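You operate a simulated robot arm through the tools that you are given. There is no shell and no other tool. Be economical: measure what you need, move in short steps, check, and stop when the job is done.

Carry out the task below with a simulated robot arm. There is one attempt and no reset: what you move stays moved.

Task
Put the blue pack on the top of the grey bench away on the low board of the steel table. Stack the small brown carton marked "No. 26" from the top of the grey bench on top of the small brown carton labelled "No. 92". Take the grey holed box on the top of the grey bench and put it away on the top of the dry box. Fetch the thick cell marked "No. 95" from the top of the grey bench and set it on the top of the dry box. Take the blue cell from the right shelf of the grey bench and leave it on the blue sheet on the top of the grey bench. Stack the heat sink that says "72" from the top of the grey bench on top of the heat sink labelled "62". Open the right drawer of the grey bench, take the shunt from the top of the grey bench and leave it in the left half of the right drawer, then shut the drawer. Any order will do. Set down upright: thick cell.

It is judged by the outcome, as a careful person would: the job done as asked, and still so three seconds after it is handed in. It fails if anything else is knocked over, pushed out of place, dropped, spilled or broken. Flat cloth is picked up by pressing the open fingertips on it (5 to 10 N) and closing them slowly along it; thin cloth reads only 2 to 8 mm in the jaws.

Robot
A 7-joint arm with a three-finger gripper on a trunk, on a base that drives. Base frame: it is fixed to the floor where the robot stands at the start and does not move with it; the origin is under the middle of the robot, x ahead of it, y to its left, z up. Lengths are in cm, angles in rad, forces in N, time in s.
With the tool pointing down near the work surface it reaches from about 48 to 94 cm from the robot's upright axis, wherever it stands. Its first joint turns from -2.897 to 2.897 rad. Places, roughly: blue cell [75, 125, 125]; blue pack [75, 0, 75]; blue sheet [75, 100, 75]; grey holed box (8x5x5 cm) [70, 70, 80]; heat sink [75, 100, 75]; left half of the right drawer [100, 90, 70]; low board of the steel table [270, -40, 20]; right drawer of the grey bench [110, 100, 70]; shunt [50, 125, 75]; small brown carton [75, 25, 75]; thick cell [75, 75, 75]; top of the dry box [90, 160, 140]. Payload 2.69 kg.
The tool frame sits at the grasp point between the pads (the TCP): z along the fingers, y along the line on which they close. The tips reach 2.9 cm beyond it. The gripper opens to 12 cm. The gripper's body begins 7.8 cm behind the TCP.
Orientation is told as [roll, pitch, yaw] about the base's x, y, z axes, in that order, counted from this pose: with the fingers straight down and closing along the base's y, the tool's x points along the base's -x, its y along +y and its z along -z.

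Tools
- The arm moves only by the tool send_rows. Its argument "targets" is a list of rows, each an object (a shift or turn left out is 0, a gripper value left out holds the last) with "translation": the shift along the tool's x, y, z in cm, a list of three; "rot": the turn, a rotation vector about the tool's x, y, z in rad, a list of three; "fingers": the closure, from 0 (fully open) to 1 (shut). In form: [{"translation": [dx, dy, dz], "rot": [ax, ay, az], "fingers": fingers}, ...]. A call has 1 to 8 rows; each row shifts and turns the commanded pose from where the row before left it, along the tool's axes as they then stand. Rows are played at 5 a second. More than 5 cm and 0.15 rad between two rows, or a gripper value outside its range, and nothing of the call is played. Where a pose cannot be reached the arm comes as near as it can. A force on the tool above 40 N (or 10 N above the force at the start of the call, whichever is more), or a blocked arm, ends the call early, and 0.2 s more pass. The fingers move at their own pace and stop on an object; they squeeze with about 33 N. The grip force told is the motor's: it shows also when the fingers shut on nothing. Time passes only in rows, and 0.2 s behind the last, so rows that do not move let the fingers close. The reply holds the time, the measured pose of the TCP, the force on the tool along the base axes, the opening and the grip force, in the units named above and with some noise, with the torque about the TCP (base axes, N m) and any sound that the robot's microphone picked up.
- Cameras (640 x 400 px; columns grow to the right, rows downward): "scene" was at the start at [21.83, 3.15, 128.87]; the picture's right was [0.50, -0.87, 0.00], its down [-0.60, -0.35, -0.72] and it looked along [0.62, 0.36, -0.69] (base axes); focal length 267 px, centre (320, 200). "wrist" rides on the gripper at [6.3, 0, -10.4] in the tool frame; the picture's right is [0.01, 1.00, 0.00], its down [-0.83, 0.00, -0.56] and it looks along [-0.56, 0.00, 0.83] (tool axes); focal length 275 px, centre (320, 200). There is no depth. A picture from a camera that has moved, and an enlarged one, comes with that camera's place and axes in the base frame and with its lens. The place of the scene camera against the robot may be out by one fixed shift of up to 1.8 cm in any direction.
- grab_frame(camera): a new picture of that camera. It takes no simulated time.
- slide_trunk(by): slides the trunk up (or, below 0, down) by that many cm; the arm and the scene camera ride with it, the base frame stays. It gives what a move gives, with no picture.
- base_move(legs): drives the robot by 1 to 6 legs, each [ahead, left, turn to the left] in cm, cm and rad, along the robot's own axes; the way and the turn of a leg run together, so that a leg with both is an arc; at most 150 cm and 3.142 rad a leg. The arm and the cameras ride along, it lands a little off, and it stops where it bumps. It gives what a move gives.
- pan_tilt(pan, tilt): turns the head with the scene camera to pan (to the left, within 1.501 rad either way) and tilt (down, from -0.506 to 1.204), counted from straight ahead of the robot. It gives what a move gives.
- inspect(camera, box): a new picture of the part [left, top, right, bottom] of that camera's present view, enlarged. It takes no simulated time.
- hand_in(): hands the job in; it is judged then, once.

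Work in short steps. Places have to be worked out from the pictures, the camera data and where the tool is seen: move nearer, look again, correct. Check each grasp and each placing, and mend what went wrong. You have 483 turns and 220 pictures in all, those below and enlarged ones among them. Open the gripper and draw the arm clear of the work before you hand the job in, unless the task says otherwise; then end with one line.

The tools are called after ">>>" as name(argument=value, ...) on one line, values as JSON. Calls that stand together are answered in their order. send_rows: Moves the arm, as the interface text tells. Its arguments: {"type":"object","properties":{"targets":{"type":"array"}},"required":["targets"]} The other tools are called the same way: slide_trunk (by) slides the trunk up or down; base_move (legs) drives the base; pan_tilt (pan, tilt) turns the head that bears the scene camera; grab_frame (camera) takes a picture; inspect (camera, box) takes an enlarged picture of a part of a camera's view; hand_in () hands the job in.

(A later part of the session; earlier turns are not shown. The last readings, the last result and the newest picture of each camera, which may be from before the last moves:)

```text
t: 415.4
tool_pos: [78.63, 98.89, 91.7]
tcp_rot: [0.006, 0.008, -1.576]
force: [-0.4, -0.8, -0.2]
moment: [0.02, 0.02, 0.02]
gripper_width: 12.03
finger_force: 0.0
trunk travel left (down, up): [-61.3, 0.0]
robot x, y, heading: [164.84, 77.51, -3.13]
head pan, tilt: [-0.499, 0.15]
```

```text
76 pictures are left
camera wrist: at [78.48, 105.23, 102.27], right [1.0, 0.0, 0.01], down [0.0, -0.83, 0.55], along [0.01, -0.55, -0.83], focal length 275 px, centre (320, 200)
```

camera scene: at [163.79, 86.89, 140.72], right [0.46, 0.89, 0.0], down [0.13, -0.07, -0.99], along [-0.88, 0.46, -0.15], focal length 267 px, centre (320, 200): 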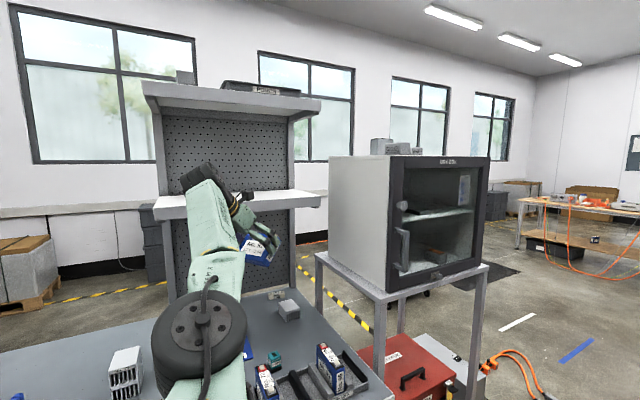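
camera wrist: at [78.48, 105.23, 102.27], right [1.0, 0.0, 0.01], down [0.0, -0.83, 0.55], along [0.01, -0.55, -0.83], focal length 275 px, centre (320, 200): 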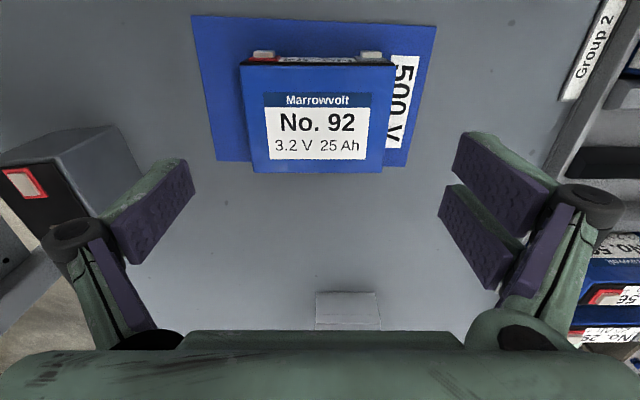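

The blue cell is lying on the sheet. For the shunt (around (53,124), 7 cm long) I'll use a 45° tilted tool. I retract up and back, and turn the wrist to yaw ≈ -0.19.

>>> send_rows(targets=[{"translation": [0, 1, -4.5]}, {"translation": [0, 2, -4]}, {"translation": [0, 4, -2]}, {"translation": [0, 4.5, -2]}, {"translation": [0, 4.5, 0]}, {"translation": [0, 4.5, 0]}, {"rot": [0, 0, -0.14]}, {"rot": [0, 0, -0.14]}])

>>> send_rows(targets=[{"rot": [0, 0, -0.14]}, {"rot": [0, 0, -0.14]}, {"rot": [0, 0, -0.14]}, {"rot": [0, 0, -0.14]}, {"rot": [0, 0, -0.14]}, {"rot": [0, 0, -0.14]}, {"rot": [0, 0, -0.14]}, {"rot": [0, 0, -0.13]}])

>>> send_rows(targets=[{"rot": [0, 0.13, 0]}, {"rot": [0, 0.13, 0]}, {"rot": [0, 0.13, 0]}, {"rot": [0, 0.13, 0]}, {"rot": [0, 0.13, 0]}, {"rot": [0, 0.135, 0]}, {}])

>>> grab_frame(camera="wrist")

```text
t: 417.4
tool_pos: [97.22, 95.6, 103.33]
tcp_rot: [0.017, -0.01, -1.22]
force: [-1.0, 0.3, -0.5]
moment: [0.01, 0.0, -0.01]
gripper_width: 12.01
finger_force: 0.1
trunk travel left (down, up): [-61.3, 0.0]
robot x, y, heading: [164.86, 77.82, -3.123]
head pan, tilt: [-0.499, 0.15]
stopped in row 8: the arm was blocked; the commanded pose is now the measured one
```

```text
t: 419.2
tool_pos: [97.33, 95.74, 103.5]
tcp_rot: [0.003, -0.015, -0.109]
force: [0.5, 0.1, 0.2]
moment: [0.0, -0.05, 0.03]
gripper_width: 12.0
finger_force: 0.0
trunk travel left (down, up): [-61.3, 0.0]
robot x, y, heading: [164.47, 77.95, -3.127]
head pan, tilt: [-0.499, 0.15]
```

```text
t: 420.8
tool_pos: [97.18, 95.52, 103.53]
tcp_rot: [0.001, 0.771, -0.112]
force: [0.0, 0.8, -1.0]
moment: [0.01, -0.01, -0.01]
gripper_width: 11.99
finger_force: 0.1
trunk travel left (down, up): [-61.3, 0.0]
robot x, y, heading: [165.15, 77.95, -3.123]
head pan, tilt: [-0.499, 0.15]
```

```text
75 pictures are left
camera wrist: at [99.97, 95.37, 115.4], right [0.11, 0.99, 0.0], down [0.98, -0.11, -0.18], along [-0.18, 0.02, -0.98], focal length 275 px, centre (320, 200)
```

wrist: 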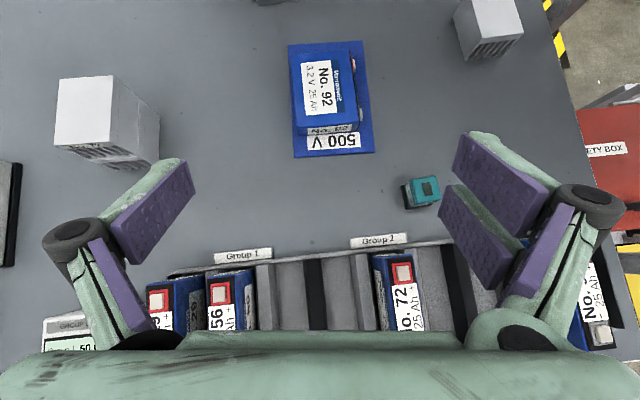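

One row reported a block; nothing in view looks displaced. I take a scene view to check the elbow's surroundings before continuing.

>>> pan_tilt(pan=-0.6, tilt=0.45)

>>> grab_frame(camera="scene")

```text
t: 421.6
tool_pos: [97.18, 95.62, 103.5]
tcp_rot: [0.002, 0.77, -0.112]
force: [0.1, 0.5, 0.4]
moment: [-0.01, -0.01, 0.0]
gripper_width: 12.02
finger_force: 0.1
trunk travel left (down, up): [-61.3, 0.0]
robot x, y, heading: [165.08, 78.1, -3.121]
head pan, tilt: [-0.6, 0.45]
```

```text
74 pictures are left
camera scene: at [140.9, 81.81, 137.96], right [0.55, 0.83, 0.0], down [0.36, -0.24, -0.9], along [-0.75, 0.5, -0.43], focal length 267 px, centre (320, 200)
```

scene: 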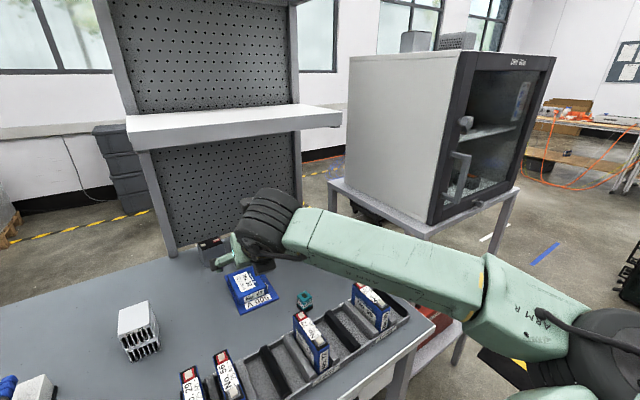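

Everything is in order. I move the base 5 cm ahead and 26 cm to the right for the long reach to the shunt.

>>> base_move(legs=[[4, -26, 0]])

>>> grab_frame(camera="wrist")

```text
t: 424.3
tool_pos: [93.07, 122.43, 103.46]
tcp_rot: [0.003, 0.771, -0.118]
force: [0.1, -0.3, -0.1]
moment: [-0.04, 0.04, 0.05]
gripper_width: 12.0
finger_force: 0.1
trunk travel left (down, up): [-61.3, 0.0]
robot x, y, heading: [160.64, 103.95, -3.134]
head pan, tilt: [-0.6, 0.45]
```

```text
73 pictures are left
camera wrist: at [95.82, 122.17, 115.39], right [0.12, 0.99, 0.0], down [0.98, -0.11, -0.18], along [-0.18, 0.02, -0.98], focal length 275 px, centre (320, 200)
```

wrist: 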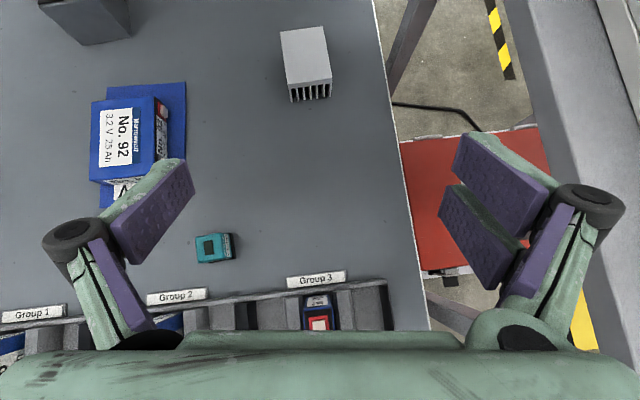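

The route to the shunt passes above heat sink #3 with enough height. I advance to a pre-grasp around (60,123,88).

>>> send_rows(targets=[{"translation": [1.64, -0.39, 4.2]}, {"translation": [1.64, -0.39, 4.2]}, {"translation": [1.64, -0.39, 4.2]}, {"translation": [1.64, -0.39, 4.2]}, {"translation": [1.64, -0.39, 4.2]}, {"translation": [1.64, -0.39, 4.2]}, {"translation": [1.64, -0.39, 4.2]}, {}])

>>> grab_frame(camera="wrist")

```text
t: 426.1
tool_pos: [64.11, 122.74, 90.45]
tcp_rot: [0.001, 0.771, -0.116]
force: [-0.4, 0.1, -0.5]
moment: [0.0, -0.06, -0.01]
gripper_width: 11.97
finger_force: 0.1
trunk travel left (down, up): [-61.3, 0.0]
robot x, y, heading: [160.46, 104.49, -3.136]
head pan, tilt: [-0.6, 0.45]
```

```text
72 pictures are left
camera wrist: at [66.81, 122.47, 102.36], right [0.12, 0.99, 0.01], down [0.98, -0.11, -0.18], along [-0.18, 0.03, -0.98], focal length 275 px, centre (320, 200)
```

wrist: 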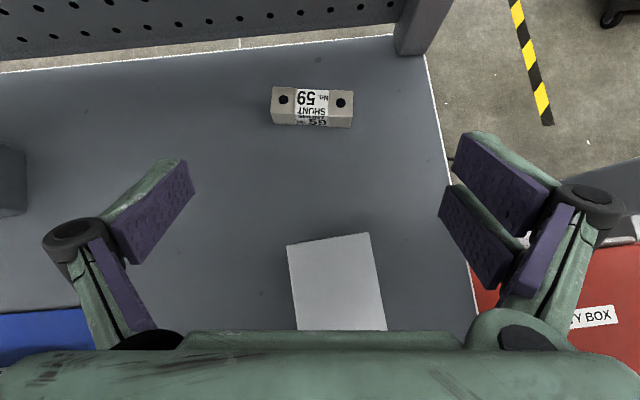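

The shunt is square to the jaws at about (54.2,123.4). I go in along the tool axis, slowing at the end.

>>> send_rows(targets=[{"translation": [0, -0.34, 4], "fingers": 0.2}, {"translation": [0, 0, 4]}, {"translation": [0, 0, 3]}, {"translation": [-0.1, 0, 1.2]}, {}])

>>> grab_frame(camera="wrist")

```text
t: 427.3
tool_pos: [55.94, 123.71, 81.5]
tcp_rot: [0.002, 0.77, -0.119]
force: [-0.4, 0.5, -0.2]
moment: [0.02, 0.0, 0.0]
gripper_width: 9.61
finger_force: 0.0
trunk travel left (down, up): [-61.3, 0.0]
robot x, y, heading: [161.11, 104.46, -3.133]
head pan, tilt: [-0.6, 0.45]
```

```text
71 pictures are left
camera wrist: at [58.56, 123.43, 93.45], right [0.12, 0.99, 0.0], down [0.98, -0.11, -0.18], along [-0.18, 0.03, -0.98], focal length 275 px, centre (320, 200)
```

wrist: 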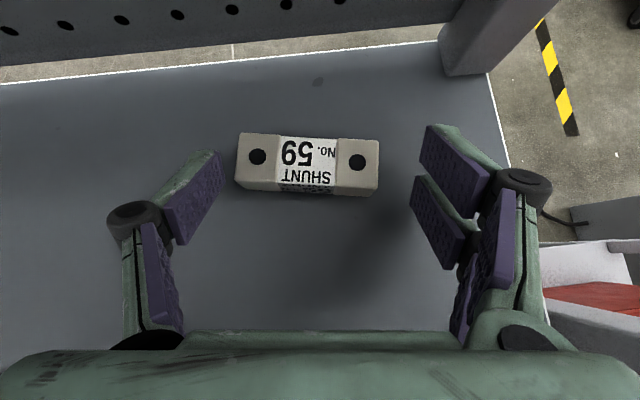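

A little further in (1 cm), then close.

>>> send_rows(targets=[{"translation": [0.5, 0.1, 0.9]}, {}, {"fingers": 0.35}, {"fingers": 0.45}, {"fingers": 0.55}, {"fingers": 0.55}, {}])

>>> grab_frame(camera="wrist")

```text
t: 428.9
tool_pos: [54.9, 123.97, 81.37]
tcp_rot: [0.001, 0.769, -0.119]
force: [0.4, 0.9, 4.5]
moment: [-0.01, 0.08, -0.1]
gripper_width: 7.19
finger_force: 32.5
trunk travel left (down, up): [-61.3, 0.0]
robot x, y, heading: [160.89, 104.49, -3.134]
head pan, tilt: [-0.6, 0.45]
```

```text
70 pictures are left
camera wrist: at [57.64, 123.67, 93.26], right [0.12, 0.99, 0.0], down [0.98, -0.11, -0.18], along [-0.18, 0.03, -0.98], focal length 275 px, centre (320, 200)
```

wrist: 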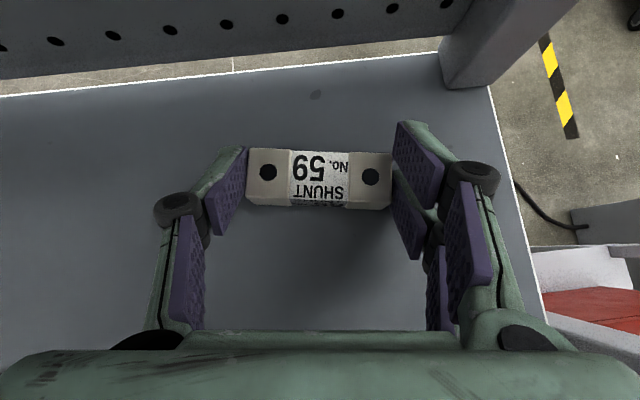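

Gripped at 7.2 cm. I lift and withdraw along the tool axis.

>>> send_rows(targets=[{"translation": [2.1, 0, -2.15]}, {"translation": [0, 0, -4.3]}, {"translation": [0, 0, -4.3]}, {"translation": [0, 0, -4.3]}, {"translation": [0, 0, -4.3]}, {"translation": [0, 0, -4.3]}, {"translation": [0, 0, -4.3]}, {}])

>>> grab_frame(camera="wrist")

```text
t: 430.7
tool_pos: [72.79, 121.71, 102.8]
tcp_rot: [0.003, 0.767, -0.118]
force: [-0.4, 0.3, -2.2]
moment: [0.0, -0.02, 0.02]
gripper_width: 7.16
finger_force: 33.1
trunk travel left (down, up): [-61.3, 0.0]
robot x, y, heading: [160.82, 104.26, -3.133]
head pan, tilt: [-0.6, 0.45]
```

```text
69 pictures are left
camera wrist: at [75.49, 121.41, 114.6], right [0.12, 0.99, 0.0], down [0.98, -0.11, -0.18], along [-0.18, 0.02, -0.98], focal length 275 px, centre (320, 200)
```

wrist: 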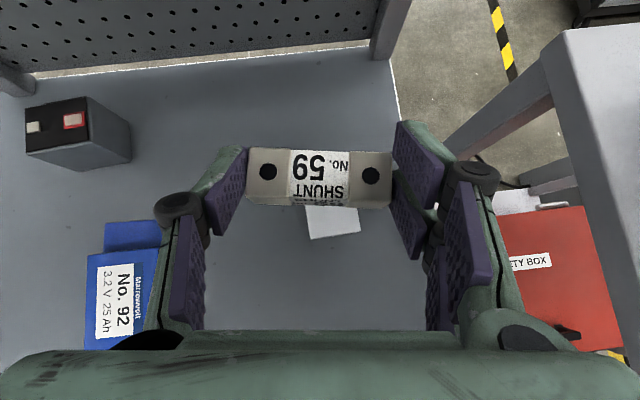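

I set the shunt down at a temporary free spot, about (84,128), away from the rack's cells. First I move above it.

>>> send_rows(targets=[{"translation": [-3.54, 1.52, 0.68]}, {"translation": [-3.54, 1.52, 0.68]}, {"translation": [-3.54, 1.52, 0.68]}, {"translation": [-3.54, 1.52, 0.68]}, {"translation": [-3.54, 1.52, 0.68]}, {}])

>>> grab_frame(camera="wrist")

>>> grab_frame(camera="scene")

```text
t: 432.1
tool_pos: [83.77, 128.3, 88.01]
tcp_rot: [0.002, 0.77, -0.119]
force: [-0.2, -1.0, -2.2]
moment: [0.0, -0.01, -0.05]
gripper_width: 7.2
finger_force: 33.2
trunk travel left (down, up): [-61.3, 0.0]
robot x, y, heading: [161.22, 104.0, -3.135]
head pan, tilt: [-0.6, 0.45]
```

```text
68 pictures are left
camera wrist: at [86.59, 127.91, 99.98], right [0.12, 0.99, 0.0], down [0.98, -0.11, -0.18], along [-0.18, 0.02, -0.98], focal length 275 px, centre (320, 200)
```

wrist: 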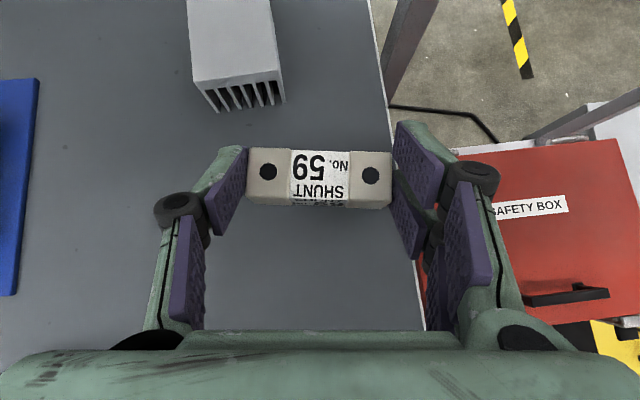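

```text
67 pictures are left
camera scene: at [136.66, 108.3, 137.95], right [0.56, 0.83, 0.0], down [0.36, -0.24, -0.9], along [-0.75, 0.5, -0.44], focal length 267 px, centre (320, 200)
```

scene: 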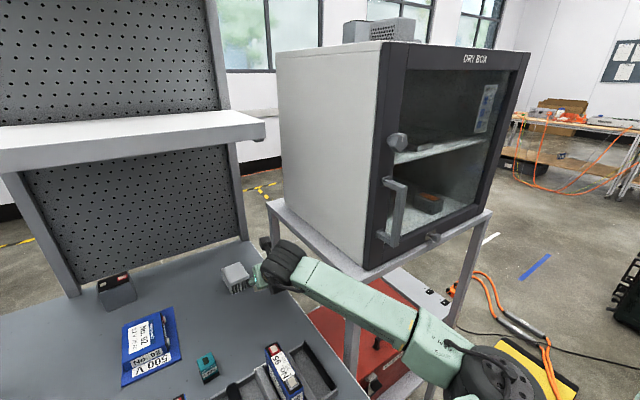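

Shift 1.5 cm away from the bench end and lower to contact.

>>> send_rows(targets=[{"translation": [-1.4, -1.5, 1.45]}, {"translation": [-1.75, 0, 1.8]}, {"translation": [-1, 0, 1.04]}, {"translation": [-0.28, 0, 0.29]}, {}])

```text
t: 433.3
tool_pos: [83.72, 126.74, 81.74]
tcp_rot: [0.001, 0.768, -0.119]
force: [0.4, -0.6, -2.2]
moment: [0.05, -0.02, 0.0]
gripper_width: 7.18
finger_force: 32.8
trunk travel left (down, up): [-61.3, 0.0]
robot x, y, heading: [161.13, 104.33, -3.132]
head pan, tilt: [-0.6, 0.45]
```

>>> send_rows(targets=[{"translation": [-0.14, 0, 0.14]}, {"translation": [-0.1, 0, 0.11]}, {"translation": [-0.07, 0, 0.07]}, {}])

```text
t: 434.3
tool_pos: [83.76, 126.77, 81.33]
tcp_rot: [0.002, 0.771, -0.118]
force: [-1.9, 0.1, 2.7]
moment: [-0.17, 0.13, -0.05]
gripper_width: 7.17
finger_force: 33.0
trunk travel left (down, up): [-61.3, 0.0]
robot x, y, heading: [161.04, 104.23, -3.131]
head pan, tilt: [-0.6, 0.45]
```

Resting on the bench now. I release and withdraw along the tool axis.

>>> send_rows(targets=[{"fingers": 0.4}, {"fingers": 0.25}, {"fingers": 0.2}, {"translation": [0, 0, -3]}, {"translation": [0, 0, -4.5]}, {"translation": [0, 0, -4.5]}, {"translation": [0, 0, -4.5]}])

>>> grab_frame(camera="wrist")

```text
t: 435.9
tool_pos: [95.03, 125.58, 92.83]
tcp_rot: [0.003, 0.766, -0.118]
force: [-0.6, -0.9, -0.3]
moment: [-0.02, 0.04, -0.01]
gripper_width: 9.63
finger_force: 0.2
trunk travel left (down, up): [-61.3, 0.0]
robot x, y, heading: [160.94, 104.21, -3.133]
head pan, tilt: [-0.6, 0.45]
```

```text
66 pictures are left
camera wrist: at [97.79, 125.32, 104.82], right [0.12, 0.99, 0.0], down [0.98, -0.11, -0.18], along [-0.18, 0.03, -0.98], focal length 275 px, centre (320, 200)
```

wrist: 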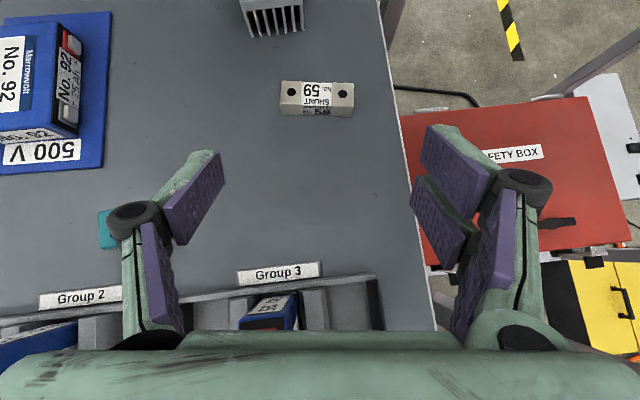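

The shunt rests at (83.2,126.9). Now the drawer: its handle bar is around x≈121, y 98–109, z≈72. I rise, back off, straighten the tool and turn it so the jaws close along x.

>>> send_rows(targets=[{"translation": [3.5, 0, -3.5]}, {"translation": [3.5, 0, -3.5]}, {"rot": [0, -0.13, 0]}, {"rot": [0, -0.13, 0]}, {"rot": [0, -0.13, 0]}, {"rot": [0, -0.13, 0]}, {"rot": [0, -0.13, 0]}, {"rot": [0, -0.12, 0]}])

>>> base_move(legs=[[-26, 20, 0]])

>>> send_rows(targets=[{"rot": [0, 0, -0.15]}, {"rot": [0, 0, -0.15]}, {"rot": [0, 0, -0.15]}, {"rot": [0, 0, -0.15]}, {"rot": [0, 0, -0.15]}, {"rot": [0, 0, -0.15]}, {"rot": [0, 0, -0.15]}, {"rot": [0, 0, -0.15]}])

>>> send_rows(targets=[{"rot": [0, 0, -0.15]}, {"rot": [0, 0, -0.15]}, {"rot": [0, 0, -0.15]}, {"rot": [0, 0, -0.03]}, {}])

>>> grab_frame(camera="wrist")

```text
t: 437.7
tool_pos: [94.79, 125.47, 102.99]
tcp_rot: [0.002, -0.004, -0.121]
force: [-1.0, -0.5, -0.3]
moment: [0.01, -0.01, 0.02]
gripper_width: 9.62
finger_force: 0.0
trunk travel left (down, up): [-61.3, 0.0]
robot x, y, heading: [160.47, 104.11, -3.13]
head pan, tilt: [-0.6, 0.45]
```

```text
t: 439.9
tool_pos: [120.77, 104.92, 102.96]
tcp_rot: [0.001, -0.004, -0.118]
force: [-0.5, -0.2, 0.5]
moment: [-0.01, -0.01, -0.02]
gripper_width: 9.59
finger_force: 0.1
trunk travel left (down, up): [-61.3, 0.0]
robot x, y, heading: [186.96, 84.09, -3.127]
head pan, tilt: [-0.6, 0.45]
```

```text
t: 441.7
tool_pos: [120.87, 104.73, 102.9]
tcp_rot: [-0.001, -0.001, 1.087]
force: [0.0, -0.4, 0.1]
moment: [0.03, 0.0, -0.03]
gripper_width: 9.63
finger_force: 0.0
trunk travel left (down, up): [-61.3, 0.0]
robot x, y, heading: [187.04, 83.97, -3.131]
head pan, tilt: [-0.6, 0.45]
```

```text
t: 442.9
tool_pos: [120.82, 105.02, 102.92]
tcp_rot: [-0.002, -0.001, 1.564]
force: [-0.2, 0.2, 1.1]
moment: [0.03, 0.0, -0.04]
gripper_width: 9.59
finger_force: 0.0
trunk travel left (down, up): [-61.3, 0.0]
robot x, y, heading: [186.59, 83.71, -3.132]
head pan, tilt: [-0.6, 0.45]
```

```text
65 pictures are left
camera wrist: at [120.87, 98.68, 113.39], right [-1.0, 0.0, 0.0], down [0.0, 0.83, 0.56], along [0.0, 0.56, -0.83], focal length 275 px, centre (320, 200)
```

wrist: 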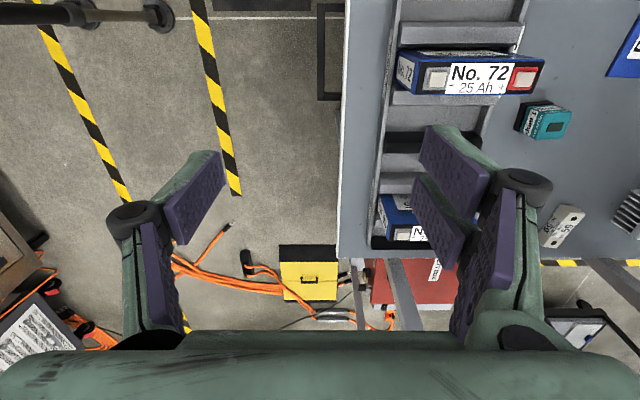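

The handle bar is at x≈120.9, y 97.7–108.6. I'll hook it from above with closed, slightly inclined fingers: turn the wrist so the jaws close along y with the camera on the robot's side.

>>> send_rows(targets=[{"rot": [0, 0, -0.15], "fingers": 1}, {"rot": [0, 0, -0.15]}, {"rot": [0, 0, -0.15]}, {"rot": [0, 0, -0.15]}, {"rot": [0, 0, -0.15]}, {"rot": [0, 0, -0.15]}, {"rot": [0, 0, -0.15]}, {"rot": [0, 0, -0.15]}])

>>> send_rows(targets=[{"rot": [0, 0, -0.15]}, {"rot": [0, 0, -0.15]}, {"rot": [0, 0, -0.075]}, {"translation": [2.5, 1.8, 3]}, {"translation": [2.5, 0, 3]}, {"rot": [0, -0.14, 0]}, {"rot": [0, -0.14, 0]}, {"rot": [0, -0.07, 0]}])

>>> grab_frame(camera="wrist")

```text
t: 444.7
tool_pos: [120.79, 104.92, 102.99]
tcp_rot: [0.0, 0.0, 2.763]
force: [0.5, 0.2, 1.1]
moment: [-0.01, 0.04, 0.0]
gripper_width: 0.0
finger_force: 28.6
trunk travel left (down, up): [-61.3, 0.0]
robot x, y, heading: [186.68, 83.82, -3.134]
head pan, tilt: [-0.6, 0.45]
```

```text
t: 446.5
tool_pos: [125.85, 103.03, 96.91]
tcp_rot: [-0.002, -0.351, 3.136]
force: [-0.4, 0.0, 0.3]
moment: [0.01, -0.03, 0.01]
gripper_width: 0.0
finger_force: 28.6
trunk travel left (down, up): [-61.3, 0.0]
robot x, y, heading: [186.77, 84.16, -3.129]
head pan, tilt: [-0.6, 0.45]
```

```text
64 pictures are left
camera wrist: at [135.46, 103.07, 104.68], right [0.0, -1.0, 0.0], down [-0.59, 0.0, 0.81], along [-0.81, 0.0, -0.59], focal length 275 px, centre (320, 200)
```

wrist: 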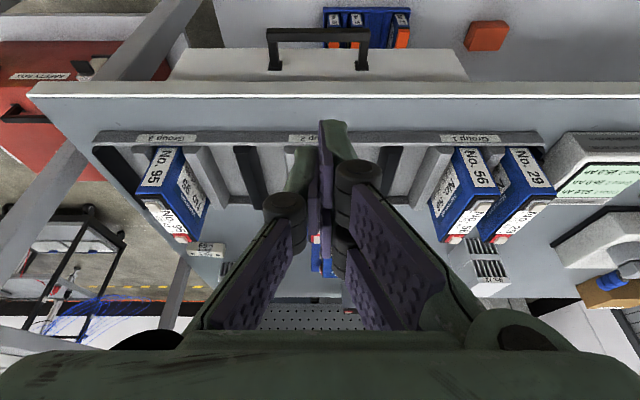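

The drawer front spans y 84–122, z 66–74.7; the bar is at about (121.4, 103.3, 71.3). I move to just above the gap behind the bar.

>>> send_rows(targets=[{"translation": [0.71, 0, 4]}, {"translation": [0.71, 0, 4]}, {"translation": [0.71, 0, 4]}, {"translation": [0.71, 0, 3.9]}, {}])

>>> grab_frame(camera="wrist")

```text
t: 447.7
tool_pos: [123.36, 103.13, 81.11]
tcp_rot: [-0.001, -0.348, 3.137]
force: [0.4, 0.9, 0.2]
moment: [0.03, 0.01, -0.02]
gripper_width: 0.0
finger_force: 28.4
trunk travel left (down, up): [-61.3, 0.0]
robot x, y, heading: [187.06, 83.79, -3.133]
head pan, tilt: [-0.6, 0.45]
```

```text
63 pictures are left
camera wrist: at [132.88, 103.12, 88.86], right [0.0, -1.0, 0.0], down [-0.59, 0.0, 0.81], along [-0.81, 0.0, -0.59], focal length 275 px, centre (320, 200)
```

wrist: 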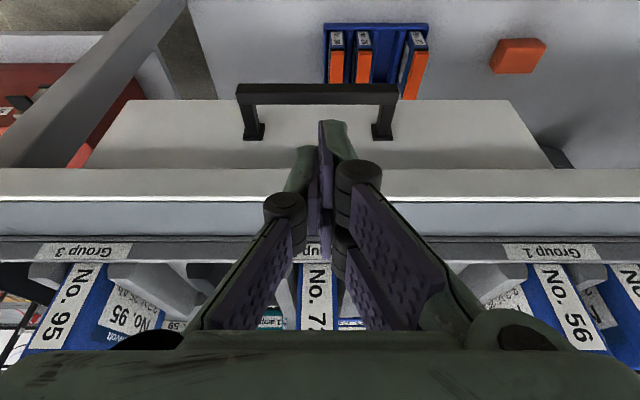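

Two views put the bar at (121.2, 70.9). I shift 0.3 cm inward and insert the closed fingertips behind it in steps.

>>> send_rows(targets=[{"translation": [-0.33, 0, 3]}, {"translation": [0, 0, 3]}, {"translation": [0, 0, 2]}, {"translation": [0, 0, 1.4]}, {}])

>>> grab_frame(camera="wrist")

```text
t: 448.6
tool_pos: [120.37, 103.22, 73.85]
tcp_rot: [-0.004, -0.348, 3.137]
force: [12.2, -1.2, 16.2]
moment: [-0.14, -0.47, 0.0]
gripper_width: 0.0
finger_force: 28.0
trunk travel left (down, up): [-61.3, 0.0]
robot x, y, heading: [186.99, 83.61, -3.129]
head pan, tilt: [-0.6, 0.45]
stopped in row 4: the force on the tool passed its limit at 47 N (the readings are from after the stop); the commanded pose is now the measured one
```

```text
62 pictures are left
camera wrist: at [129.91, 103.21, 81.5], right [0.0, -1.0, 0.0], down [-0.59, 0.0, 0.81], along [-0.81, 0.0, -0.59], focal length 275 px, centre (320, 200)
```

wrist: 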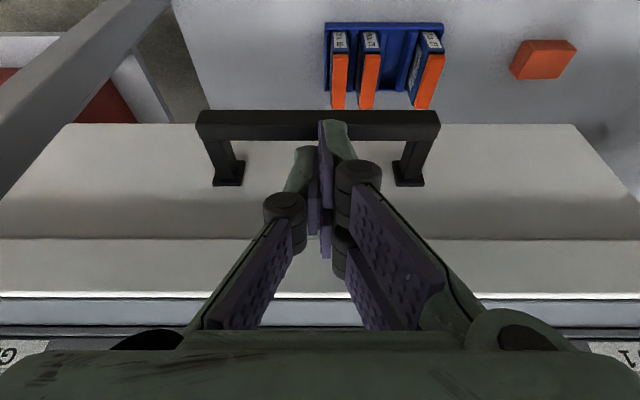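

The fingertip touched the drawer front; the gap is only about 2 cm, so a vertical tool fits better. I back out, straighten, and re-enter vertically at x≈119.5.

>>> send_rows(targets=[{"translation": [0, 0, -4]}, {"rot": [0, 0.12, 0]}, {"rot": [0, 0.12, 0]}, {"rot": [0, 0.108, 0]}, {}])

>>> grab_frame(camera="wrist")

```text
t: 449.8
tool_pos: [121.54, 103.07, 77.44]
tcp_rot: [-0.001, 0.002, 3.135]
force: [0.6, -0.3, 0.7]
moment: [0.0, -0.01, 0.02]
gripper_width: 0.04
finger_force: 28.5
trunk travel left (down, up): [-61.3, 0.0]
robot x, y, heading: [186.86, 83.85, -3.134]
head pan, tilt: [-0.6, 0.45]
```

```text
61 pictures are left
camera wrist: at [127.9, 103.17, 87.82], right [0.0, -1.0, 0.0], down [-0.83, 0.0, 0.55], along [-0.55, 0.0, -0.83], focal length 275 px, centre (320, 200)
```

wrist: 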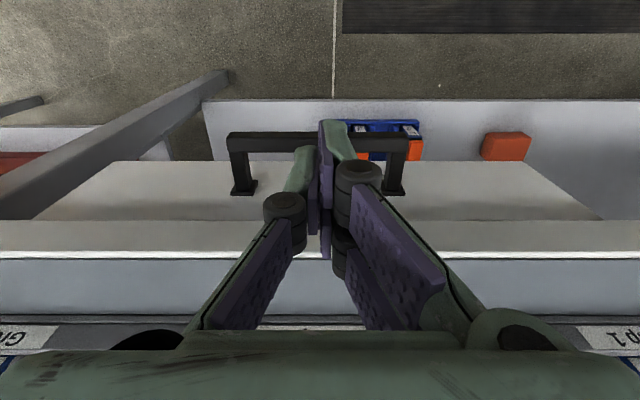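

The drawer front plane is at x≈117.6–118.3 and the bar's inner face at ≈120.5. I move to x≈119.35 and descend in small steps.

>>> send_rows(targets=[{"translation": [-2.2, 0.1, 0]}, {"translation": [0, 0, 1.5]}, {"translation": [0, 0, 1.5]}, {"translation": [0, 0, 1]}, {"translation": [0, 0, 0.7]}, {}])

>>> grab_frame(camera="wrist")

```text
t: 450.3
tool_pos: [120.27, 103.15, 77.16]
tcp_rot: [-0.002, 0.022, 3.136]
force: [9.5, -0.6, 5.3]
moment: [-0.05, -0.04, 0.05]
gripper_width: 0.0
finger_force: 28.8
trunk travel left (down, up): [-61.3, 0.0]
robot x, y, heading: [186.67, 84.32, -3.132]
head pan, tilt: [-0.6, 0.45]
stopped in row 2: the force on the tool passed its limit at 48 N (the readings are from after the stop); the commanded pose is now the measured one
```

```text
60 pictures are left
camera wrist: at [126.36, 103.22, 87.78], right [0.0, -1.0, 0.0], down [-0.84, 0.0, 0.54], along [-0.54, 0.0, -0.84], focal length 275 px, centre (320, 200)
```

wrist: 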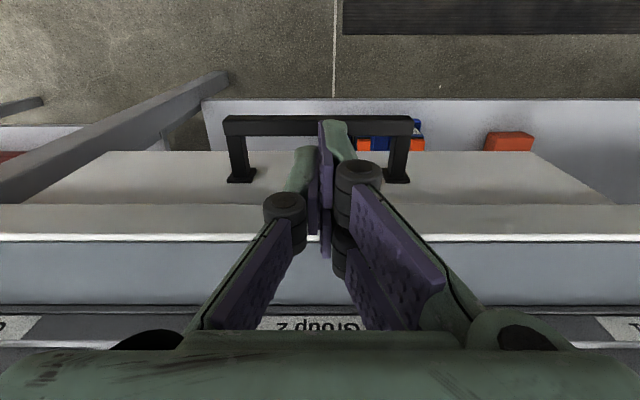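

The finger knuckles are wider than the gap and touch the bench edge, so a steeper approach (about 45°) is needed. I back out, tilt to 0.8 rad, and line up.

>>> send_rows(targets=[{"translation": [3, 0, -2]}, {"translation": [3, 0, -1]}, {"rot": [0, -0.14, 0]}, {"rot": [0, -0.14, 0]}, {"rot": [0, -0.14, 0]}, {"rot": [0, -0.14, 0]}, {"rot": [0, -0.14, 0]}, {"rot": [0, -0.12, 0]}])

>>> grab_frame(camera="wrist")

```text
t: 452.1
tool_pos: [126.15, 103.09, 80.36]
tcp_rot: [-0.004, -0.805, 3.141]
force: [-0.4, -0.1, 0.4]
moment: [0.02, 0.02, 0.01]
gripper_width: 0.0
finger_force: 28.3
trunk travel left (down, up): [-61.3, 0.0]
robot x, y, heading: [187.07, 84.25, -3.129]
head pan, tilt: [-0.6, 0.45]
```

```text
59 pictures are left
camera wrist: at [138.02, 103.15, 83.12], right [0.0, -1.0, -0.01], down [-0.18, 0.0, 0.98], along [-0.98, 0.0, -0.18], focal length 275 px, centre (320, 200)
```

wrist: 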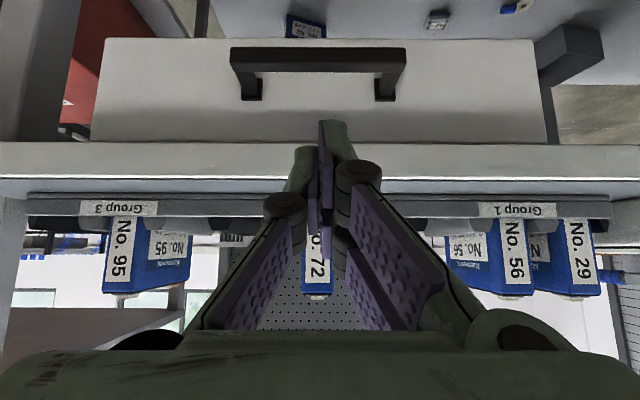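

From this frontal view the bar is at z≈70.4. I line up on the 45° path over the bar and insert in steps.

>>> send_rows(targets=[{"translation": [1.7, 0, 1.25]}, {"translation": [0, 0, 3]}, {"translation": [0, 0, 2.5]}, {"translation": [0, 0, 1.5]}, {"translation": [0, 0, 0.9]}, {}])

>>> grab_frame(camera="wrist")

```text
t: 453.1
tool_pos: [121.98, 103.21, 73.84]
tcp_rot: [-0.004, -0.801, 3.137]
force: [9.0, -0.8, 8.2]
moment: [-0.1, -0.29, 0.04]
gripper_width: 0.01
finger_force: 28.5
trunk travel left (down, up): [-61.3, 0.0]
robot x, y, heading: [186.88, 83.85, -3.136]
head pan, tilt: [-0.6, 0.45]
stopped in row 4: the force on the tool passed its limit at 58 N (the readings are from after the stop); the commanded pose is now the measured one
```

```text
58 pictures are left
camera wrist: at [133.83, 103.14, 76.6], right [0.0, -1.0, -0.01], down [-0.18, -0.01, 0.98], along [-0.98, 0.0, -0.18], focal length 275 px, centre (320, 200)
```

wrist: 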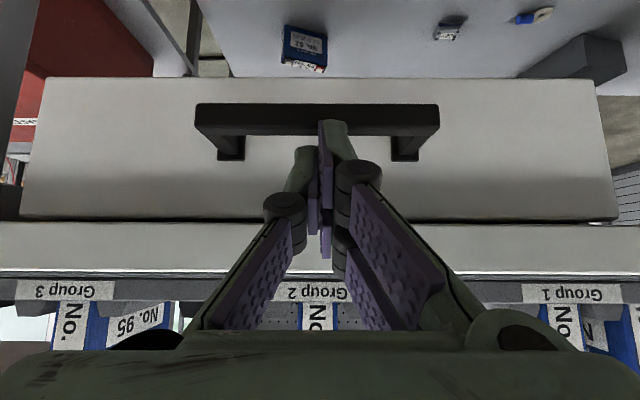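

The gripper has one finger opposing a spread pair, so hooking won't fit; I'll grip the bar with the jaws closing vertically instead. I retreat, back the base up, and raise the arm before lowering the trunk.

>>> send_rows(targets=[{"translation": [0, 0, -4]}, {"translation": [0, 0, -4]}, {"translation": [0, 0, -4]}, {}])

>>> base_move(legs=[[-22, -6, 0]])

>>> send_rows(targets=[{"translation": [-3.95, 0, -2.63]}, {"translation": [-3.95, 0, -2.63]}, {"translation": [-3.95, 0, -2.63]}, {"translation": [-3.95, 0, -2.63]}, {"translation": [-3.95, 0, -2.63]}, {"translation": [-3.95, 0, -2.63]}, {}])

>>> slide_trunk(by=-40)

```text
t: 454.1
tool_pos: [129.58, 103.95, 81.82]
tcp_rot: [-0.003, -0.798, 3.138]
force: [0.1, 0.4, 0.3]
moment: [-0.04, 0.01, 0.01]
gripper_width: 0.0
finger_force: 28.5
out of reach, approached as far as the arm can: row 3
trunk travel left (down, up): [-61.3, 0.0]
robot x, y, heading: [186.5, 83.82, -3.129]
head pan, tilt: [-0.6, 0.45]
```

```text
t: 455.8
tool_pos: [151.71, 110.08, 81.74]
tcp_rot: [-0.004, -0.8, 3.135]
force: [0.2, -0.6, 0.1]
moment: [0.02, -0.02, -0.02]
gripper_width: 0.0
finger_force: 28.5
trunk travel left (down, up): [-61.3, 0.0]
robot x, y, heading: [208.98, 90.26, -3.13]
head pan, tilt: [-0.6, 0.45]
```

```text
t: 456.5
tool_pos: [148.54, 107.34, 91.74]
tcp_rot: [0.264, -0.869, 2.965]
force: [0.0, 0.6, -0.8]
moment: [-0.03, 0.02, 0.03]
gripper_width: 0.03
finger_force: 28.7
trunk travel left (down, up): [-61.3, 0.0]
robot x, y, heading: [208.82, 90.16, -3.136]
head pan, tilt: [-0.6, 0.45]
stopped in row 3: the arm was blocked; the commanded pose is now the measured one
```

```text
t: 460.3
tool_pos: [148.37, 107.23, 51.56]
tcp_rot: [0.257, -0.863, 2.972]
force: [0.0, 0.1, 0.4]
moment: [0.01, 0.04, 0.0]
gripper_width: 0.0
finger_force: 28.7
trunk travel left (down, up): [-21.3, 40.0]
robot x, y, heading: [208.85, 90.19, -3.129]
head pan, tilt: [-0.6, 0.45]
```

I check the scene and the tool axes after that self-block.

>>> grab_frame(camera="wrist")

>>> pan_tilt(pan=-0.2, tilt=0.4)

>>> grab_frame(camera="scene")

```text
57 pictures are left
camera wrist: at [160.43, 107.99, 53.33], right [0.03, -0.99, 0.16], down [-0.11, 0.16, 0.98], along [-0.99, -0.05, -0.1], focal length 275 px, centre (320, 200)
```

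wrist: 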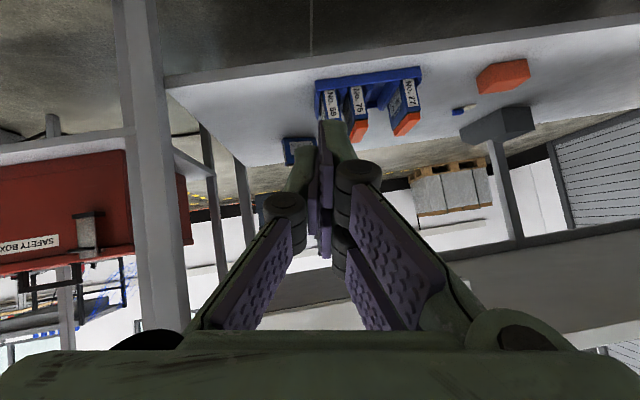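

```text
t: 461.2
tool_pos: [148.33, 107.22, 51.68]
tcp_rot: [0.261, -0.863, 2.973]
force: [0.3, -0.3, -0.1]
moment: [-0.01, -0.01, 0.01]
gripper_width: 0.0
finger_force: 28.9
trunk travel left (down, up): [-21.3, 40.0]
robot x, y, heading: [208.81, 90.38, -3.131]
head pan, tilt: [-0.201, 0.4]
```

```text
56 pictures are left
camera scene: at [183.13, 90.9, 98.29], right [0.19, 0.98, 0.0], down [0.39, -0.07, -0.92], along [-0.9, 0.18, -0.39], focal length 267 px, centre (320, 200)
```

scene: 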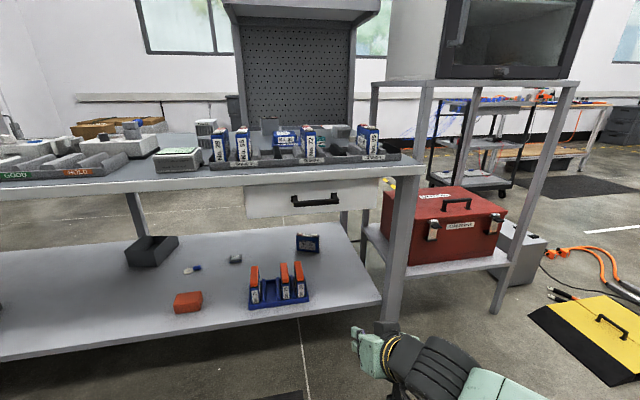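

The drawer is untouched and everything stands. Now I level the tool, fix its heading, and roll it so the jaws close vertically.

>>> send_rows(targets=[{"rot": [0, -0.12, 0], "fingers": 0.5}, {"rot": [0, -0.12, 0]}, {"rot": [0, -0.11, 0]}, {"rot": [0.078, -0.013, 0.03]}, {"rot": [0.078, -0.013, 0.03]}, {"rot": [0, 0, 0.14]}, {"rot": [0, 0, 0.14]}, {"rot": [0, 0, 0.14]}])

>>> send_rows(targets=[{"rot": [0, 0, 0.14]}, {"rot": [0, 0, 0.14]}, {"rot": [0, 0, 0.14]}, {"rot": [0, 0, 0.14]}, {"rot": [0, 0, 0.14]}, {"rot": [0, 0, 0.14]}, {"rot": [0, 0, 0.14]}, {}])

>>> grab_frame(camera="wrist")

```text
t: 463.0
tool_pos: [144.34, 109.67, 50.96]
tcp_rot: [0.993, -0.897, 1.992]
force: [-0.6, 0.2, 0.0]
moment: [-0.03, 0.0, -0.01]
gripper_width: 5.97
finger_force: 0.0
out of reach, approached as far as the arm can: row 1, 2, 3, 4, 5
trunk travel left (down, up): [-21.3, 40.0]
robot x, y, heading: [209.11, 90.01, -3.132]
head pan, tilt: [-0.201, 0.4]
```

```text
t: 463.9
tool_pos: [145.06, 110.71, 50.45]
tcp_rot: [1.076, -0.589, 1.772]
force: [-0.5, 0.2, 0.9]
moment: [-0.02, 0.01, 0.05]
gripper_width: 5.99
finger_force: 0.0
trunk travel left (down, up): [-21.3, 40.0]
robot x, y, heading: [208.97, 90.5, -3.137]
head pan, tilt: [-0.201, 0.4]
stopped in row 4: the arm was blocked; the commanded pose is now the measured one
```

```text
55 pictures are left
camera wrist: at [155.68, 104.74, 51.16], right [-0.37, -0.58, 0.73], down [0.37, 0.63, 0.68], along [-0.85, 0.52, -0.02], focal length 275 px, centre (320, 200)
```

wrist: 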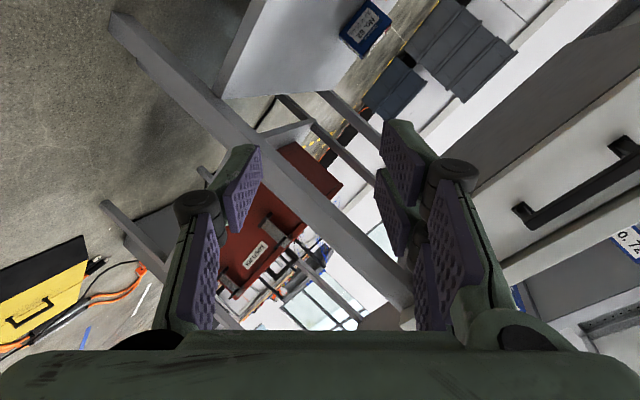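

The tool direction is right but the roll stalled in a cramped posture. I extend the arm up and forward, then finish the roll.

>>> send_rows(targets=[{"translation": [-2.4, 3.5, 0.76]}, {"translation": [-2.4, 3.5, 0.76]}, {"translation": [-2.4, 3.5, 0.76]}, {"translation": [-2.4, 3.5, 0.76]}, {"translation": [-2.4, 3.5, 0.76]}, {}])

>>> send_rows(targets=[{"rot": [0, 0, 0.13]}, {"rot": [0, 0, 0.13]}, {"rot": [0, 0, 0.13]}, {"rot": [0, 0, 0.13]}, {"rot": [0, 0, 0.13]}, {}])

>>> grab_frame(camera="wrist")

```text
t: 465.3
tool_pos: [133.26, 111.6, 68.65]
tcp_rot: [1.085, -0.577, 1.76]
force: [0.5, 0.1, -0.2]
moment: [0.0, -0.01, -0.01]
gripper_width: 5.98
finger_force: 0.0
trunk travel left (down, up): [-21.3, 40.0]
robot x, y, heading: [208.98, 90.44, -3.138]
head pan, tilt: [-0.201, 0.4]
```

```text
t: 466.7
tool_pos: [133.37, 111.33, 68.7]
tcp_rot: [1.169, 0.016, 1.471]
force: [0.8, -0.5, -0.1]
moment: [0.0, -0.01, 0.01]
gripper_width: 6.02
finger_force: 0.0
trunk travel left (down, up): [-21.3, 40.0]
robot x, y, heading: [208.97, 89.99, -3.13]
head pan, tilt: [-0.201, 0.4]
```

```text
54 pictures are left
camera wrist: at [142.39, 104.26, 72.96], right [-0.39, 0.05, 0.92], down [0.59, 0.78, 0.21], along [-0.71, 0.62, -0.33], focal length 275 px, centre (320, 200)
```

wrist: 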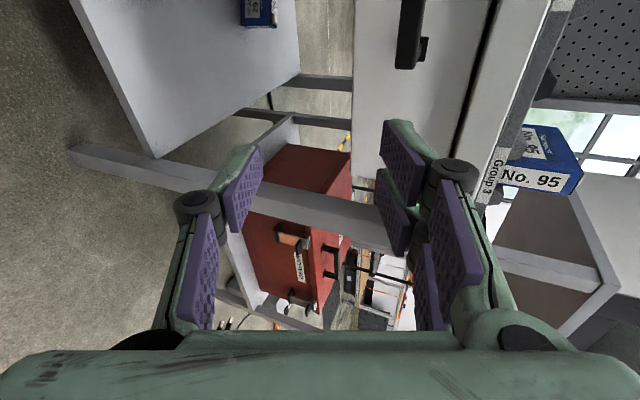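

The jaws now close vertically, with a gentle downward slope. I line up in front of the bar and look.

>>> send_rows(targets=[{"translation": [3, 1.93, 0.48], "fingers": 0.6}, {"translation": [3, 1.93, 0.48]}, {"translation": [3, 1.93, 0.48]}, {}])

>>> grab_frame(camera="wrist")

```text
t: 467.7
tool_pos: [128.71, 102.53, 73.66]
tcp_rot: [1.169, 0.014, 1.472]
force: [-1.2, -0.4, 0.8]
moment: [-0.01, -0.06, 0.01]
gripper_width: 4.79
finger_force: 0.1
trunk travel left (down, up): [-21.3, 40.0]
robot x, y, heading: [208.93, 90.3, -3.132]
head pan, tilt: [-0.201, 0.4]
```

```text
53 pictures are left
camera wrist: at [137.72, 95.39, 77.94], right [-0.39, 0.05, 0.92], down [0.59, 0.78, 0.21], along [-0.71, 0.62, -0.33], focal length 275 px, centre (320, 200)
```

wrist: 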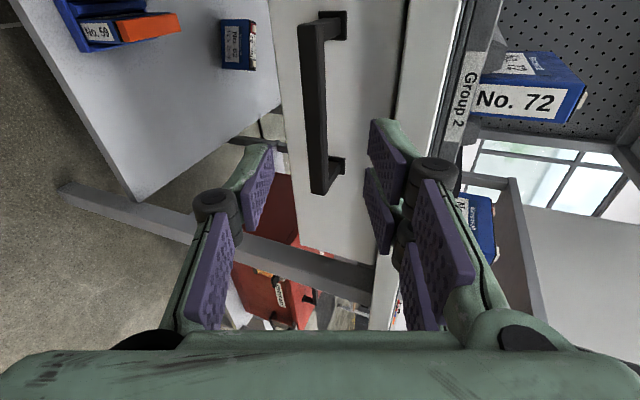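

The bar lies on the approach axis. I advance 7.7 cm with the jaws straddling it, then close.

>>> send_rows(targets=[{"translation": [0, 0, 2.5]}, {"translation": [0, 0, 2.5]}, {"translation": [0, 0, 1.7]}, {"translation": [0, 0, 0.9]}, {}])

>>> grab_frame(camera="wrist")

```text
t: 468.9
tool_pos: [122.03, 103.35, 70.61]
tcp_rot: [1.169, 0.014, 1.472]
force: [0.8, -0.7, 0.8]
moment: [-0.01, 0.0, -0.03]
gripper_width: 4.78
finger_force: 0.1
trunk travel left (down, up): [-21.3, 40.0]
robot x, y, heading: [208.84, 89.94, -3.135]
head pan, tilt: [-0.201, 0.4]
```

```text
52 pictures are left
camera wrist: at [131.0, 96.16, 74.83], right [-0.39, 0.05, 0.92], down [0.59, 0.78, 0.21], along [-0.71, 0.62, -0.33], focal length 275 px, centre (320, 200)
```

wrist: 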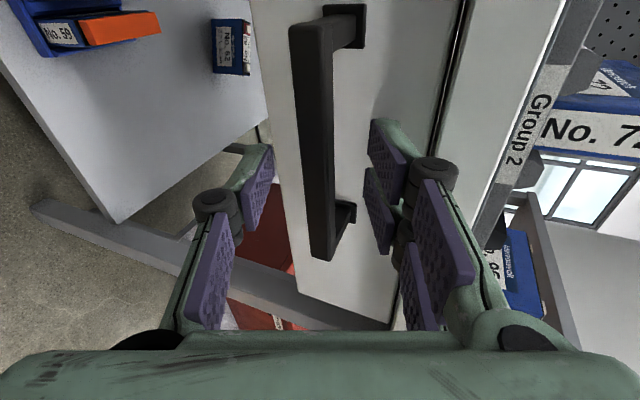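

The bar is between the jaws. I close on it.

>>> send_rows(targets=[{"fingers": 0.75}, {"fingers": 0.9}, {"fingers": 0.95}, {}])

```text
t: 469.9
tool_pos: [122.01, 103.21, 70.6]
tcp_rot: [1.168, 0.012, 1.473]
force: [0.7, 1.1, -1.8]
moment: [0.78, 0.1, 0.44]
gripper_width: 1.75
finger_force: 31.9
trunk travel left (down, up): [-21.3, 40.0]
robot x, y, heading: [208.74, 90.13, -3.128]
head pan, tilt: [-0.201, 0.4]
```

Gripped (1.75 cm). I pull the drawer open by backing the base 20 cm.

>>> base_move(legs=[[-20, 0, 0]])

>>> grab_frame(camera="scene")

```text
t: 471.5
tool_pos: [141.42, 103.28, 70.63]
tcp_rot: [1.169, 0.014, 1.474]
force: [1.8, -3.3, -3.1]
moment: [1.29, 0.15, 0.42]
gripper_width: 1.71
finger_force: 42.8
trunk travel left (down, up): [-21.3, 40.0]
robot x, y, heading: [228.32, 90.05, -3.129]
head pan, tilt: [-0.201, 0.4]
```

```text
51 pictures are left
camera scene: at [202.82, 91.02, 98.41], right [0.19, 0.98, 0.0], down [0.38, -0.07, -0.92], along [-0.9, 0.17, -0.39], focal length 267 px, centre (320, 200)
```

scene: 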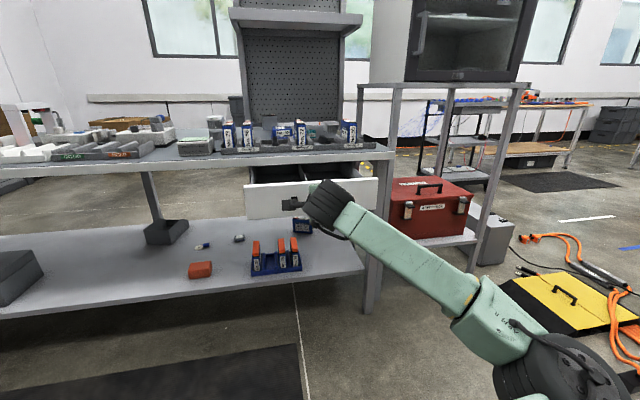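

The drawer is open about 19 cm. I release the bar, retreat, raise the trunk and roll the tool on to the camera-on-top orientation.

>>> send_rows(targets=[{"fingers": 0.75}, {"fingers": 0.6}, {}, {"translation": [0, 0, -3]}, {"translation": [0, 0, -4]}, {"translation": [0, 0, -4]}])

>>> slide_trunk(by=40)

>>> send_rows(targets=[{"rot": [0, 0, 0.15]}, {"rot": [0, 0, 0.15]}, {"rot": [0, 0, 0.15]}, {"rot": [0, 0, 0.15]}, {"rot": [0, 0, 0.15]}, {"rot": [0, 0, 0.15]}, {"rot": [0, 0, 0.15]}, {"rot": [0, 0, 0.15]}])

>>> send_rows(targets=[{"rot": [0, 0, 0.15]}, {"rot": [0, 0, 0.15]}, {"rot": [0, 0, 0.07]}, {}])

>>> grab_frame(camera="wrist")

```text
t: 472.9
tool_pos: [151.81, 102.16, 75.05]
tcp_rot: [1.166, 0.014, 1.474]
force: [-0.7, 0.4, -0.8]
moment: [-0.02, -0.01, 0.0]
gripper_width: 4.8
finger_force: 0.1
trunk travel left (down, up): [-21.3, 40.0]
robot x, y, heading: [228.37, 90.57, -3.131]
head pan, tilt: [-0.201, 0.4]
```

```text
t: 476.7
tool_pos: [151.64, 102.1, 115.1]
tcp_rot: [1.169, 0.014, 1.475]
force: [0.3, -0.4, -0.3]
moment: [0.0, 0.0, -0.01]
gripper_width: 4.79
finger_force: 0.0
trunk travel left (down, up): [-61.3, 0.0]
robot x, y, heading: [228.05, 90.79, -3.135]
head pan, tilt: [-0.201, 0.4]
```

```text
t: 478.5
tool_pos: [151.8, 102.31, 115.07]
tcp_rot: [0.684, 1.044, 0.666]
force: [0.6, -0.8, -0.5]
moment: [0.0, 0.0, 0.02]
gripper_width: 4.79
finger_force: 0.0
trunk travel left (down, up): [-61.3, 0.0]
robot x, y, heading: [228.65, 90.6, -3.132]
head pan, tilt: [-0.201, 0.4]
```

```text
t: 479.5
tool_pos: [151.66, 102.12, 115.18]
tcp_rot: [-0.032, 1.17, -0.128]
force: [-0.1, 0.4, -0.9]
moment: [0.03, 0.01, 0.02]
gripper_width: 4.81
finger_force: 0.1
trunk travel left (down, up): [-61.3, 0.0]
robot x, y, heading: [228.45, 90.62, -3.124]
head pan, tilt: [-0.201, 0.4]
```

```text
50 pictures are left
camera wrist: at [158.9, 101.65, 125.03], right [0.09, 1.0, -0.01], down [0.83, -0.08, -0.55], along [-0.55, 0.04, -0.84], focal length 275 px, centre (320, 200)
```

wrist: 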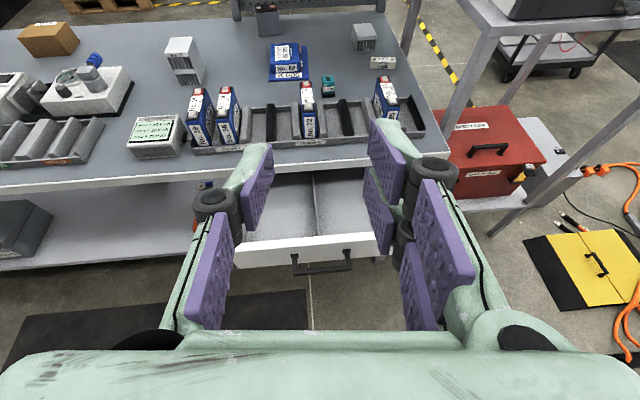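

The drawer is open with a centre divider, and the shunt is visible. I set the tilt to 0.77, drive in 42 cm and 10 cm right.

>>> send_rows(targets=[{"rot": [0, -0.135, 0], "fingers": 0.2}, {"rot": [0, -0.135, 0]}, {"rot": [0, -0.13, 0]}, {}])

>>> base_move(legs=[[42, -16, 0]])

>>> grab_frame(camera="wrist")

```text
t: 480.5
tool_pos: [151.69, 102.11, 115.17]
tcp_rot: [-0.018, 0.766, -0.106]
force: [-0.3, -0.9, 0.4]
moment: [-0.06, 0.03, 0.01]
gripper_width: 9.6
finger_force: 0.1
trunk travel left (down, up): [-61.3, 0.0]
robot x, y, heading: [228.84, 90.8, -3.131]
head pan, tilt: [-0.201, 0.4]
```

```text
t: 483.2
tool_pos: [109.29, 116.6, 115.19]
tcp_rot: [-0.016, 0.77, -0.099]
force: [0.0, 0.2, 0.0]
moment: [0.02, 0.0, -0.02]
gripper_width: 9.65
finger_force: 0.0
trunk travel left (down, up): [-61.3, 0.0]
robot x, y, heading: [186.06, 105.42, -3.121]
head pan, tilt: [-0.201, 0.4]
```

```text
49 pictures are left
camera wrist: at [111.98, 116.64, 127.09], right [0.08, 1.0, -0.01], down [0.98, -0.08, -0.18], along [-0.18, 0.01, -0.98], focal length 275 px, centre (320, 200)
```

wrist: 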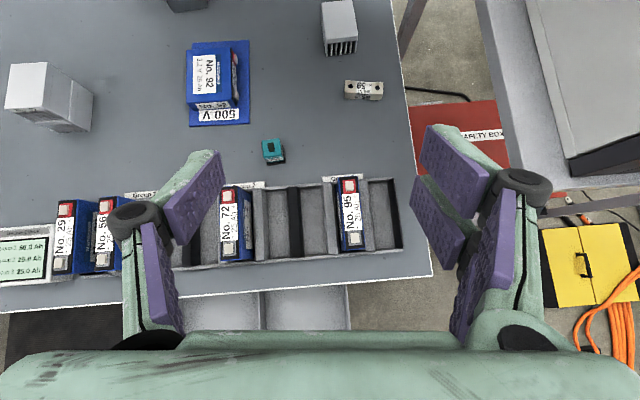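

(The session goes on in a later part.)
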